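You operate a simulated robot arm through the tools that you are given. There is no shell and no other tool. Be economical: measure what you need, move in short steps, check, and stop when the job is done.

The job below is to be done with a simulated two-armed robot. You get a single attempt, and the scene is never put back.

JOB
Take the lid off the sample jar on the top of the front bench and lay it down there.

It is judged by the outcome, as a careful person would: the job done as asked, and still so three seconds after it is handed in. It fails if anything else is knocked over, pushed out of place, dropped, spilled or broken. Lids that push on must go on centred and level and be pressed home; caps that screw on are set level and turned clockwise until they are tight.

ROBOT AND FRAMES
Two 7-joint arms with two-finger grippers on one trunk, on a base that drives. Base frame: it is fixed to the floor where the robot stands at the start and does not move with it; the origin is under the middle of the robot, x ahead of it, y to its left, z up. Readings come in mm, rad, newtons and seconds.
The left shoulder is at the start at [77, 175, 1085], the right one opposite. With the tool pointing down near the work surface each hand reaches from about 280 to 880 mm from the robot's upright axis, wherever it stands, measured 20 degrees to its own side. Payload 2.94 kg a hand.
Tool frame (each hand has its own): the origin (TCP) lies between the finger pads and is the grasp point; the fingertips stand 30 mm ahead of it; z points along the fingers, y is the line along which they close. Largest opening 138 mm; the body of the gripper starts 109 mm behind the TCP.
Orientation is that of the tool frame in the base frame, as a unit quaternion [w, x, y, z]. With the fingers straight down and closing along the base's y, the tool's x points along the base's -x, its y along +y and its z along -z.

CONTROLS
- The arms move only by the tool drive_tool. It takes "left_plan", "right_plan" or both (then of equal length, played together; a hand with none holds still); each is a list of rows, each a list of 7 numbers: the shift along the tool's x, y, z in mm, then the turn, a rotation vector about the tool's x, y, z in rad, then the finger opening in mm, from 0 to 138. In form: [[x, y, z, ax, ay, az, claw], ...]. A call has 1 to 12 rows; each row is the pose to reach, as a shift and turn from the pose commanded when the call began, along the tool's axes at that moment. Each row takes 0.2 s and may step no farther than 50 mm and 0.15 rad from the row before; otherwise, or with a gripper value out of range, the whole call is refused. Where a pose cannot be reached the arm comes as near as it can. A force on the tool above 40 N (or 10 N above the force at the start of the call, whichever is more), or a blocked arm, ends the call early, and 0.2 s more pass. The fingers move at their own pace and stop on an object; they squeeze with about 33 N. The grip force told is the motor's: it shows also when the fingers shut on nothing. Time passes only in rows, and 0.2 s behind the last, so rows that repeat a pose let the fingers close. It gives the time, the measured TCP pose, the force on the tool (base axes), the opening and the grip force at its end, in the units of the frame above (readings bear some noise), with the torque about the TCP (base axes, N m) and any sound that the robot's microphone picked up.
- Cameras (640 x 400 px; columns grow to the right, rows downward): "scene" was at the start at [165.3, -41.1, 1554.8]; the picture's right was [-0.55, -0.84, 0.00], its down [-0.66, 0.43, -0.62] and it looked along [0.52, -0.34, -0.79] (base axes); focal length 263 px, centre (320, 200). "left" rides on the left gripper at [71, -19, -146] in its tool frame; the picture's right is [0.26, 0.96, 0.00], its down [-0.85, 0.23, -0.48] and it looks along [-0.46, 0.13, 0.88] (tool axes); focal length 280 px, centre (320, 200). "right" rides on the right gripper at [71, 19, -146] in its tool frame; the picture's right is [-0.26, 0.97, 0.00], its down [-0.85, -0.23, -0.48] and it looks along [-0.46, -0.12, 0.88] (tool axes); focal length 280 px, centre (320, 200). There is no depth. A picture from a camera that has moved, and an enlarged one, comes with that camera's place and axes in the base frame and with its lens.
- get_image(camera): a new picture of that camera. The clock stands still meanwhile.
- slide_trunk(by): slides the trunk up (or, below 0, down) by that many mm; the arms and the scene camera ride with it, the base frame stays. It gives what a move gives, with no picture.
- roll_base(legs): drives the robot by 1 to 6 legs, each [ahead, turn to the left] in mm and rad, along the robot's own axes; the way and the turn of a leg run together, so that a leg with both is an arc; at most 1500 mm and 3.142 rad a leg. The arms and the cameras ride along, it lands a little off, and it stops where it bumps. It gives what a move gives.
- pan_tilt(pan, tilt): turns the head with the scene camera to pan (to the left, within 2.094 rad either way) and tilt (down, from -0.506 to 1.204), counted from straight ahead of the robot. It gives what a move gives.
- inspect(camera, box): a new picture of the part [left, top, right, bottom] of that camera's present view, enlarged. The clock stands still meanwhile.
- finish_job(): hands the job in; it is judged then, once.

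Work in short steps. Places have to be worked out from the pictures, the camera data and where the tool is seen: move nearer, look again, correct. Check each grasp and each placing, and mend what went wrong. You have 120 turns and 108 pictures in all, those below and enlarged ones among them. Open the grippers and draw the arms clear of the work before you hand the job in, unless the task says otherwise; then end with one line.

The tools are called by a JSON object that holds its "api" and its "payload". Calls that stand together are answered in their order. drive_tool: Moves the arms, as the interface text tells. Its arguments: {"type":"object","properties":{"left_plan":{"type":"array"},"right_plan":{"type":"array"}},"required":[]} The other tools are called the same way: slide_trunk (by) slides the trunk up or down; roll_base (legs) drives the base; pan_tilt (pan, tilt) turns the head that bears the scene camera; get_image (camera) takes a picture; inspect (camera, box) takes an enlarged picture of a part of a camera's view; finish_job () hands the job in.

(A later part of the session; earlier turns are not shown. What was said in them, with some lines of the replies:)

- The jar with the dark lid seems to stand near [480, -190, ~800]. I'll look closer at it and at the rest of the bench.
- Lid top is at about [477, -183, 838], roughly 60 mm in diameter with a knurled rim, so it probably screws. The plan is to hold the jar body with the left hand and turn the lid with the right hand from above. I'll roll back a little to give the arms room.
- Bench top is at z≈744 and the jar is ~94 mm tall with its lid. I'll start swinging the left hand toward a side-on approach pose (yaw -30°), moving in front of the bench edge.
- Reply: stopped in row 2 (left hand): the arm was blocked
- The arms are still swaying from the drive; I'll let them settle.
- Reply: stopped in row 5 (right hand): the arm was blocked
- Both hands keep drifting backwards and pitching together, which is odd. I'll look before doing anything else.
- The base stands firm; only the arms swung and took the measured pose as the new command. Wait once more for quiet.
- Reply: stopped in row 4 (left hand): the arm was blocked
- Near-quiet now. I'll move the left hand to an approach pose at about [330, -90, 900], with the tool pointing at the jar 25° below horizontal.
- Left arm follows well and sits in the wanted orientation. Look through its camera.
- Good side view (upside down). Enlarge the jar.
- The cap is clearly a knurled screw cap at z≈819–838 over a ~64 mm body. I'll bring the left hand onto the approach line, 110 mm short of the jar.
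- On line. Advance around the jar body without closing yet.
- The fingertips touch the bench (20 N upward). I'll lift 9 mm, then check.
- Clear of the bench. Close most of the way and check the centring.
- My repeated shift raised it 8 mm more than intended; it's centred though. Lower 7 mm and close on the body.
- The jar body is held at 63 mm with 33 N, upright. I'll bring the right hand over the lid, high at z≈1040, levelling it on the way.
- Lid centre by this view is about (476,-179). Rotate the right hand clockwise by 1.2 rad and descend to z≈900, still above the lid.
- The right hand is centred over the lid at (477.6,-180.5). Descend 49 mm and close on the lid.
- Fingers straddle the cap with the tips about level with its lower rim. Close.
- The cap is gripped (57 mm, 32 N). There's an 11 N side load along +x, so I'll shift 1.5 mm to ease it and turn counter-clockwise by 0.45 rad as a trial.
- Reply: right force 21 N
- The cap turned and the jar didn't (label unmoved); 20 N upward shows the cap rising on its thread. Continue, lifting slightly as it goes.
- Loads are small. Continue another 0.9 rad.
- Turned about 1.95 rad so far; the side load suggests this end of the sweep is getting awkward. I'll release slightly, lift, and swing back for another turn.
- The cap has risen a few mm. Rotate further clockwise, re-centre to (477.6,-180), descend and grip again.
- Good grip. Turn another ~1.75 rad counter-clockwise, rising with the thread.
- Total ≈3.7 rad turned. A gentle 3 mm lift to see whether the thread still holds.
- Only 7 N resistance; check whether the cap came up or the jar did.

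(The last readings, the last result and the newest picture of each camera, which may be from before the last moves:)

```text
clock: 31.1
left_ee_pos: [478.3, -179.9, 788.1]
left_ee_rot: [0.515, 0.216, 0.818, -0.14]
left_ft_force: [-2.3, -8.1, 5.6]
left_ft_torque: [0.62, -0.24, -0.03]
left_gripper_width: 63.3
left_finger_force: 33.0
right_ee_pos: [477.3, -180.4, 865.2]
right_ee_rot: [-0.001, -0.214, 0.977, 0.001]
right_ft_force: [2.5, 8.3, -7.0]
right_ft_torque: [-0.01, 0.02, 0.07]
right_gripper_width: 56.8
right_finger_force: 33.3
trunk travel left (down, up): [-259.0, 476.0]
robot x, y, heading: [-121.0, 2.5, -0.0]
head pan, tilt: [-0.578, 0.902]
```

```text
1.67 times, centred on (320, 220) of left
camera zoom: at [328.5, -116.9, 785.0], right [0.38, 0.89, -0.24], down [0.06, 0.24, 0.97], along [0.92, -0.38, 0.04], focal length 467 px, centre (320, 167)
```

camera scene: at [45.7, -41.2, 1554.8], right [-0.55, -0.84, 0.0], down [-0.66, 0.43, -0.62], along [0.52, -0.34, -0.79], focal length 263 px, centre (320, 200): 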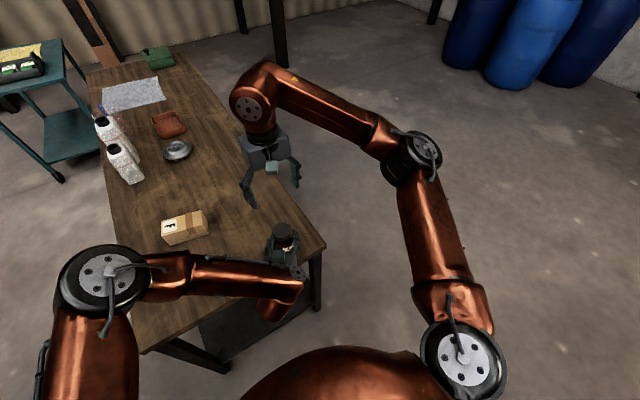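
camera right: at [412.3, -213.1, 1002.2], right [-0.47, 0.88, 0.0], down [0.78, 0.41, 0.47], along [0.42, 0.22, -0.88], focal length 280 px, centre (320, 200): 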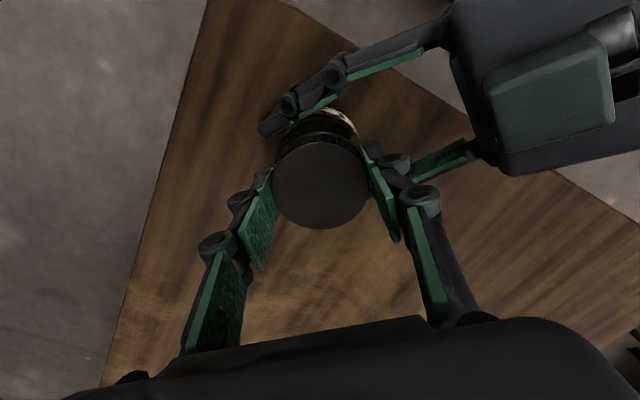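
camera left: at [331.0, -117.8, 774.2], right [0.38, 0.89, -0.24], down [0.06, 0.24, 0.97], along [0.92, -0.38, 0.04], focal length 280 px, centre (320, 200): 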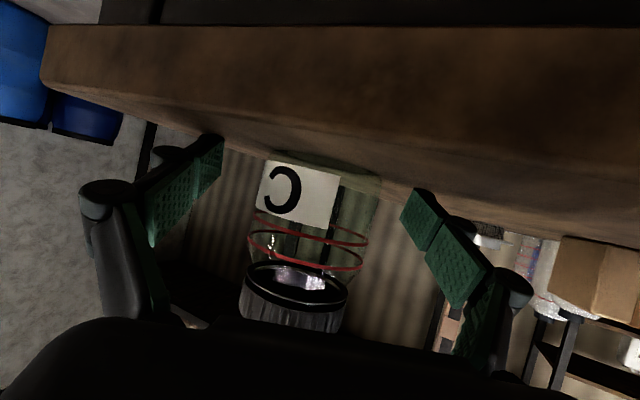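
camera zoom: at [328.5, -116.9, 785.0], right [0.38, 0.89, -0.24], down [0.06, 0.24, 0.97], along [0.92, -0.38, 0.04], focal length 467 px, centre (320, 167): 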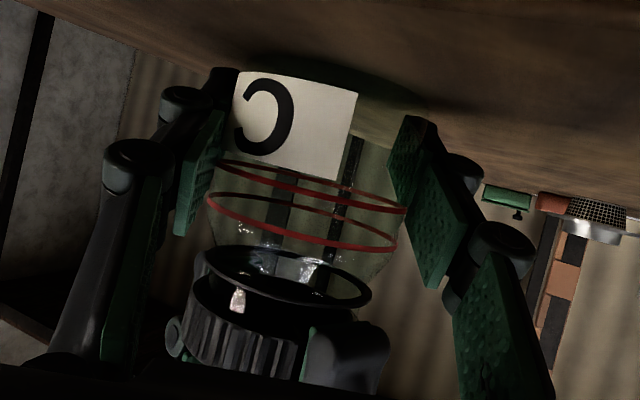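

The cap came up while the jar stayed. Lift further, slowly.

{"api": "drive_tool", "payload": {"right_plan": [[0, 0, -2, 0, 0, 0, 50], [0, 0, -4, 0, 0, 0, 50], [0, 0, -6, 0, 0, 0, 50], [0, 0, -8, 0, 0, 0, 50], [0, 0, -8, 0, 0, 0, 50]]}}

{"api": "inspect", "payload": {"camera": "left", "box": [160, 100, 480, 340]}}

```text
clock: 32.2
left_ee_pos: [479.1, -178.4, 786.7]
left_ee_rot: [0.515, 0.215, 0.818, -0.14]
left_ft_force: [0.7, 0.2, 4.4]
left_ft_torque: [0.04, 0.14, -0.03]
left_gripper_width: 63.2
left_finger_force: 32.7
right_ee_pos: [476.4, -179.9, 872.5]
right_ee_rot: [0.0, -0.213, 0.977, 0.0]
right_ft_force: [-0.4, -0.5, 0.6]
right_ft_torque: [0.02, 0.03, 0.0]
right_gripper_width: 56.7
right_finger_force: 32.9
trunk travel left (down, up): [-259.0, 476.0]
robot x, y, heading: [-119.6, -1.4, -0.002]
head pan, tilt: [-0.578, 0.902]
```

```text
1.67 times, centred on (320, 220) of left
camera zoom: at [328.5, -115.9, 784.7], right [0.38, 0.89, -0.24], down [0.06, 0.24, 0.97], along [0.92, -0.38, 0.03], focal length 467 px, centre (320, 167)
```

zoom: 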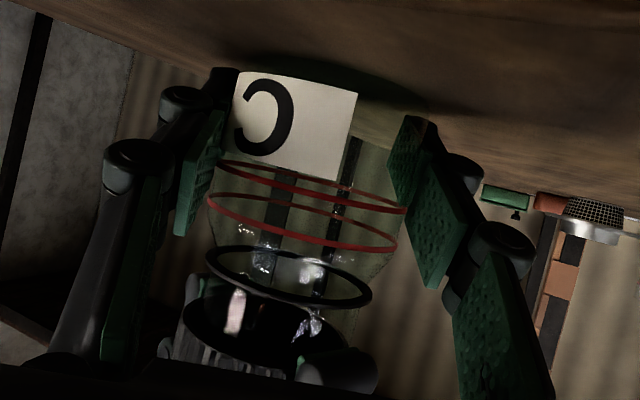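

The cap is free and held, with no load left. Lift it 80 mm and carry it ahead to a clear spot at about (610,-190).

{"api": "drive_tool", "payload": {"right_plan": [[0, 0, -27, 0, 0, 0, 50], [0, 0, -54, 0, 0, 0, 50], [0, 0, -80, 0, 0, 0, 50], [-29, -16, -80, 0, 0, 0.1, 50], [-58, -32, -80, 0, 0, 0.2, 50], [-88, -49, -80, 0, 0, 0.3, 50], [-117, -65, -80, 0, 0, 0.43, 50], [-117, -65, -80, 0, 0, 0.43, 50], [-117, -65, -80, 0, 0, 0.43, 50]]}}

{"api": "get_image", "payload": {"camera": "right"}}

{"api": "get_image", "payload": {"camera": "scene"}}

```text
clock: 34.2
left_ee_pos: [479.1, -179.0, 785.4]
left_ee_rot: [0.514, 0.216, 0.818, -0.14]
left_ft_force: [-0.9, 0.5, 0.5]
left_ft_torque: [0.02, 0.03, -0.02]
left_gripper_width: 63.2
left_finger_force: 33.3
right_ee_pos: [611.6, -191.8, 951.6]
right_ee_rot: [0.0, 0.0, 1.0, 0.0]
right_ft_force: [0.1, -0.5, -0.6]
right_ft_torque: [0.02, -0.02, 0.0]
right_gripper_width: 57.1
right_finger_force: 33.1
trunk travel left (down, up): [-259.0, 476.0]
robot x, y, heading: [-121.1, 0.1, -0.003]
head pan, tilt: [-0.578, 0.902]
```

```text
72 pictures are left
camera right: at [540.6, -171.9, 1097.9], right [0.26, 0.96, 0.0], down [0.85, -0.23, 0.48], along [0.46, -0.12, -0.88], focal length 280 px, centre (320, 200)
```

right: 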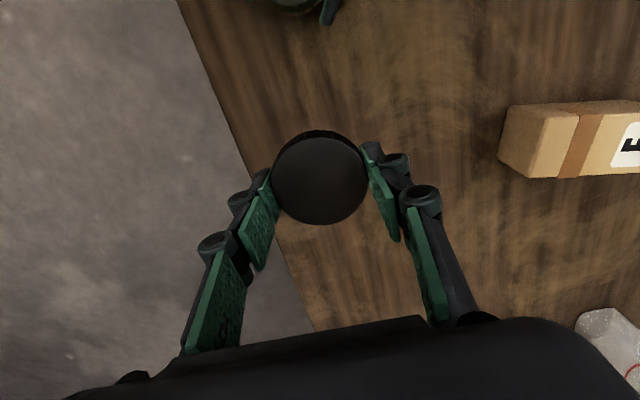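

```text
71 pictures are left
camera scene: at [45.9, -41.3, 1554.7], right [-0.55, -0.84, 0.0], down [-0.66, 0.43, -0.62], along [0.52, -0.34, -0.79], focal length 263 px, centre (320, 200)
```

scene: 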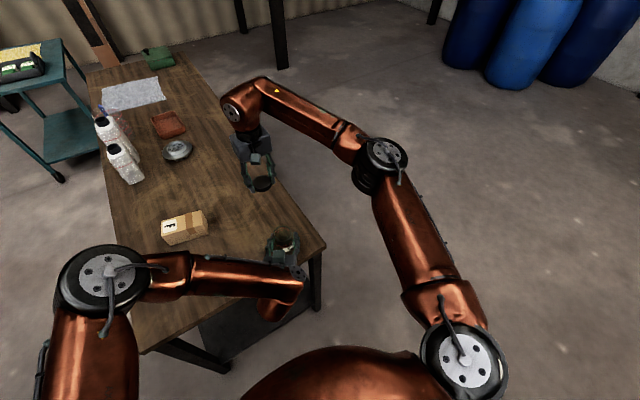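

Spot below is clear of the box and the edge. Descend 155 mm, then creep to contact.

{"api": "drive_tool", "payload": {"right_plan": [[0, 0, 40, 0, 0, 0, 50], [0, 0, 80, 0, 0, 0, 50], [0, 0, 120, 0, 0, 0, 50], [0, 0, 145, 0, 0, 0, 50], [0, 0, 158, 0, 0, 0, 50], [0, 0, 158, 0, 0, 0, 50]]}}

```text
clock: 35.6
left_ee_pos: [478.1, -179.8, 785.2]
left_ee_rot: [0.513, 0.217, 0.819, -0.141]
left_ft_force: [0.5, 0.7, 0.7]
left_ft_torque: [-0.01, 0.02, 0.01]
left_gripper_width: 62.9
left_finger_force: 33.3
right_ee_pos: [613.1, -187.0, 791.9]
right_ee_rot: [0.0, -0.001, 1.0, 0.0]
right_ft_force: [-0.8, -0.1, -0.1]
right_ft_torque: [0.02, 0.02, -0.01]
right_gripper_width: 56.8
right_finger_force: 32.8
trunk travel left (down, up): [-259.0, 476.0]
robot x, y, heading: [-121.8, -1.4, -0.005]
head pan, tilt: [-0.578, 0.902]
```

Not touching yet; creep down in small steps watching the force.

{"api": "drive_tool", "payload": {"right_plan": [[0, 0, 3, 0, 0, 0, 50], [0, 0, 6, 0, 0, 0, 50], [0, 0, 8, 0, 0, 0, 50], [0, 0, 8, 0, 0, 0, 50]]}}

{"api": "get_image", "payload": {"camera": "right"}}

```text
clock: 36.6
left_ee_pos: [477.5, -179.4, 788.2]
left_ee_rot: [0.515, 0.215, 0.818, -0.14]
left_ft_force: [0.1, -0.7, -0.7]
left_ft_torque: [-0.03, -0.02, -0.03]
left_gripper_width: 63.0
left_finger_force: 33.0
right_ee_pos: [611.2, -190.1, 789.5]
right_ee_rot: [0.001, -0.001, 1.0, 0.001]
right_ft_force: [-0.4, -0.6, 18.7]
right_ft_torque: [-0.34, 0.16, -0.04]
right_gripper_width: 56.9
right_finger_force: 33.3
trunk travel left (down, up): [-259.0, 476.0]
robot x, y, heading: [-119.6, 1.0, 0.001]
head pan, tilt: [-0.578, 0.902]
```

```text
70 pictures are left
camera right: at [539.8, -170.0, 934.8], right [0.26, 0.96, 0.0], down [0.85, -0.23, 0.48], along [0.46, -0.12, -0.88], focal length 280 px, centre (320, 200)
```

right: 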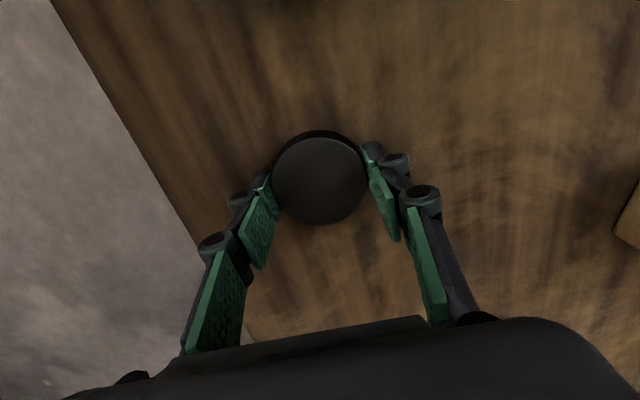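

The cap rests on the bench (19 N). Ease 2 mm, open gently, then lift straight up.

{"api": "drive_tool", "payload": {"right_plan": [[0, 0, -1.5, 0, 0, 0, 57], [0, 0, -1.5, 0, 0, 0, 66], [0, 0, -1.5, 0, 0, 0, 76], [0, 0, -1.5, 0, 0, 0, 80], [0, 0, -20, 0, 0, 0, 84], [0, 0, -50, 0, 0, 0, 84], [0, 0, -90, 0, 0, 0, 84], [0, 0, -130, 0, 0, 0, 84], [0, 0, -170, 0, 0, 0, 84], [0, 0, -170, 0, 0, 0, 84]]}}

{"api": "get_image", "payload": {"camera": "right"}}

{"api": "get_image", "payload": {"camera": "left"}}

```text
clock: 38.9
left_ee_pos: [478.7, -179.4, 787.0]
left_ee_rot: [0.515, 0.216, 0.818, -0.14]
left_ft_force: [0.1, -0.6, -0.7]
left_ft_torque: [0.04, -0.01, -0.01]
left_gripper_width: 63.3
left_finger_force: 33.4
right_ee_pos: [610.5, -191.1, 957.1]
right_ee_rot: [0.0, 0.0, 1.0, -0.001]
right_ft_force: [-0.1, 0.0, -0.1]
right_ft_torque: [0.03, 0.0, 0.01]
right_gripper_width: 84.1
right_finger_force: 0.1
trunk travel left (down, up): [-259.0, 476.0]
robot x, y, heading: [-120.4, -0.5, 0.003]
head pan, tilt: [-0.578, 0.902]
```

```text
69 pictures are left
camera right: at [540.1, -172.0, 1102.7], right [0.26, 0.97, 0.0], down [0.85, -0.23, 0.48], along [0.46, -0.12, -0.88], focal length 280 px, centre (320, 200)
```

right: 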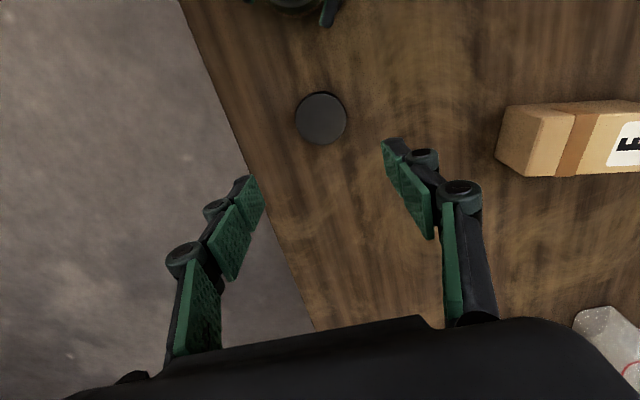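

```text
68 pictures are left
camera left: at [328.4, -116.9, 784.6], right [0.38, 0.89, -0.24], down [0.06, 0.24, 0.97], along [0.92, -0.38, 0.03], focal length 280 px, centre (320, 200)
```

left: 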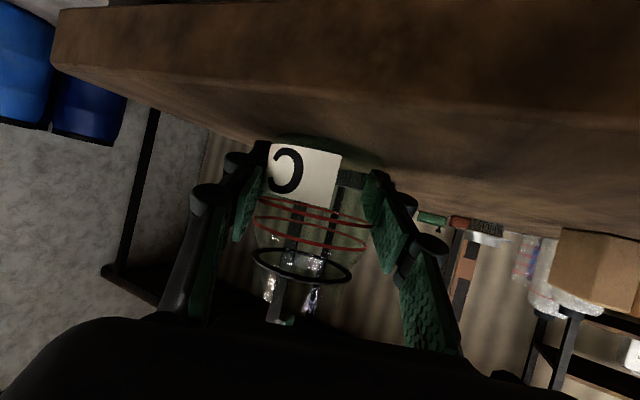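

Cap lies flat on the bench. Release the jar and back the left hand straight out along its approach.

{"api": "drive_tool", "payload": {"left_plan": [[0, 0, 0, 0, 0, 0, 66], [0, 0, 0, 0, 0, 0, 80], [0, 0, 0, 0, 0, 0, 100], [0, 0, 0, 0, 0, 0, 115], [0, 0, 0, 0, 0, 0, 115], [0, 0, -30, 0, 0, 0, 115], [0, 0, -65, 0, 0, 0, 115], [0, 0, -100, 0, 0, 0, 115], [0, 0, -140, 0, 0, 0, 115], [0, 0, -140, 0, 0, 0, 115]]}}

{"api": "get_image", "payload": {"camera": "left"}}

{"api": "inspect", "payload": {"camera": "scene", "box": [180, 130, 360, 310]}}

```text
clock: 41.0
left_ee_pos: [371.4, -118.6, 844.5]
left_ee_rot: [0.514, 0.216, 0.818, -0.14]
left_ft_force: [0.3, 0.0, 0.1]
left_ft_torque: [-0.01, 0.04, 0.01]
left_gripper_width: 115.0
left_finger_force: 0.1
right_ee_pos: [611.4, -191.0, 957.1]
right_ee_rot: [0.0, 0.0, 1.0, 0.0]
right_ft_force: [0.2, 0.1, 0.4]
right_ft_torque: [-0.01, -0.01, -0.02]
right_gripper_width: 84.0
right_finger_force: 0.0
trunk travel left (down, up): [-259.0, 476.0]
robot x, y, heading: [-120.3, 2.2, 0.0]
head pan, tilt: [-0.578, 0.902]
```

```text
67 pictures are left
camera left: at [221.1, -55.9, 843.7], right [0.38, 0.89, -0.24], down [0.06, 0.24, 0.97], along [0.92, -0.38, 0.03], focal length 280 px, centre (320, 200)
```

left: 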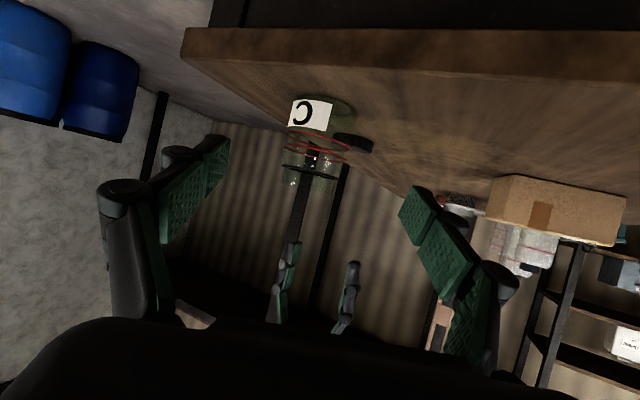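

```text
2.22 times, centred on (270, 220) of scene
camera zoom: at [46.3, -41.6, 1554.6], right [-0.55, -0.84, 0.0], down [-0.66, 0.43, -0.62], along [0.52, -0.34, -0.79], focal length 585 px, centre (431, 156)
```

zoom: 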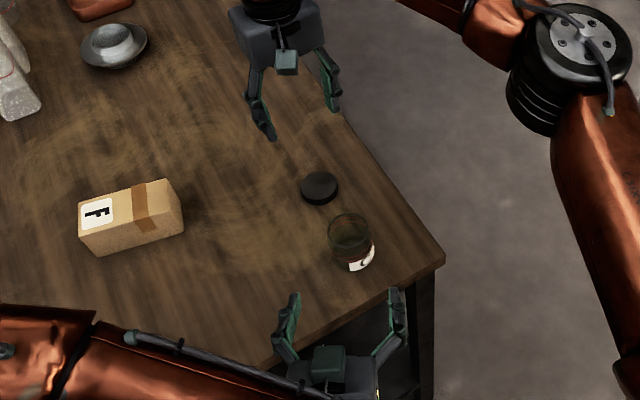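

The jar stands upright and open, and the cap lies flat beside it. Draw both arms further clear.

{"api": "drive_tool", "payload": {"left_plan": [[-10, 0, -20, 0, 0, 0, 115], [-20, 0, -40, 0, 0, 0, 115], [-30, 0, -60, 0, 0, 0, 115], [-30, 0, -60, 0, 0, 0, 115]], "right_plan": [[0, 0, -35, 0, 0, 0, 84], [0, -20, -70, 0, 0, 0, 84], [0, -50, -100, 0, 0, 0, 84], [0, -50, -100, 0, 0, 0, 84]]}}

{"api": "get_image", "payload": {"camera": "scene"}}

```text
clock: 42.0
left_ee_pos: [333.0, -96.3, 899.4]
left_ee_rot: [0.514, 0.216, 0.818, -0.141]
left_ft_force: [0.4, -0.4, -0.5]
left_ft_torque: [-0.01, 0.0, -0.02]
left_gripper_width: 115.0
left_finger_force: 0.1
right_ee_pos: [612.1, -240.8, 1056.1]
right_ee_rot: [0.0, 0.0, 1.0, 0.0]
right_ft_force: [0.4, 0.1, 0.3]
right_ft_torque: [0.02, 0.0, -0.01]
right_gripper_width: 84.0
right_finger_force: 0.1
trunk travel left (down, up): [-259.0, 476.0]
robot x, y, heading: [-120.7, 0.7, 0.002]
head pan, tilt: [-0.578, 0.902]
```

```text
65 pictures are left
camera scene: at [46.8, -41.1, 1554.5], right [-0.55, -0.84, 0.0], down [-0.66, 0.43, -0.62], along [0.52, -0.34, -0.79], focal length 263 px, centre (320, 200)
```

scene: 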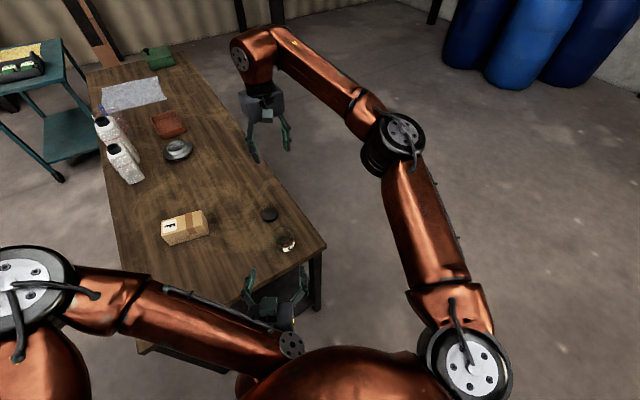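

All is clear and undisturbed; I'm handing the job in.

{"api": "finish_job", "payload": {}}

```text
The job is handed in.
```

I unscrewed the sample jar's lid and laid it flat on the front bench next to the jar. The jar is still upright where it stood, nothing else on the bench was disturbed, and both grippers are open and clear.
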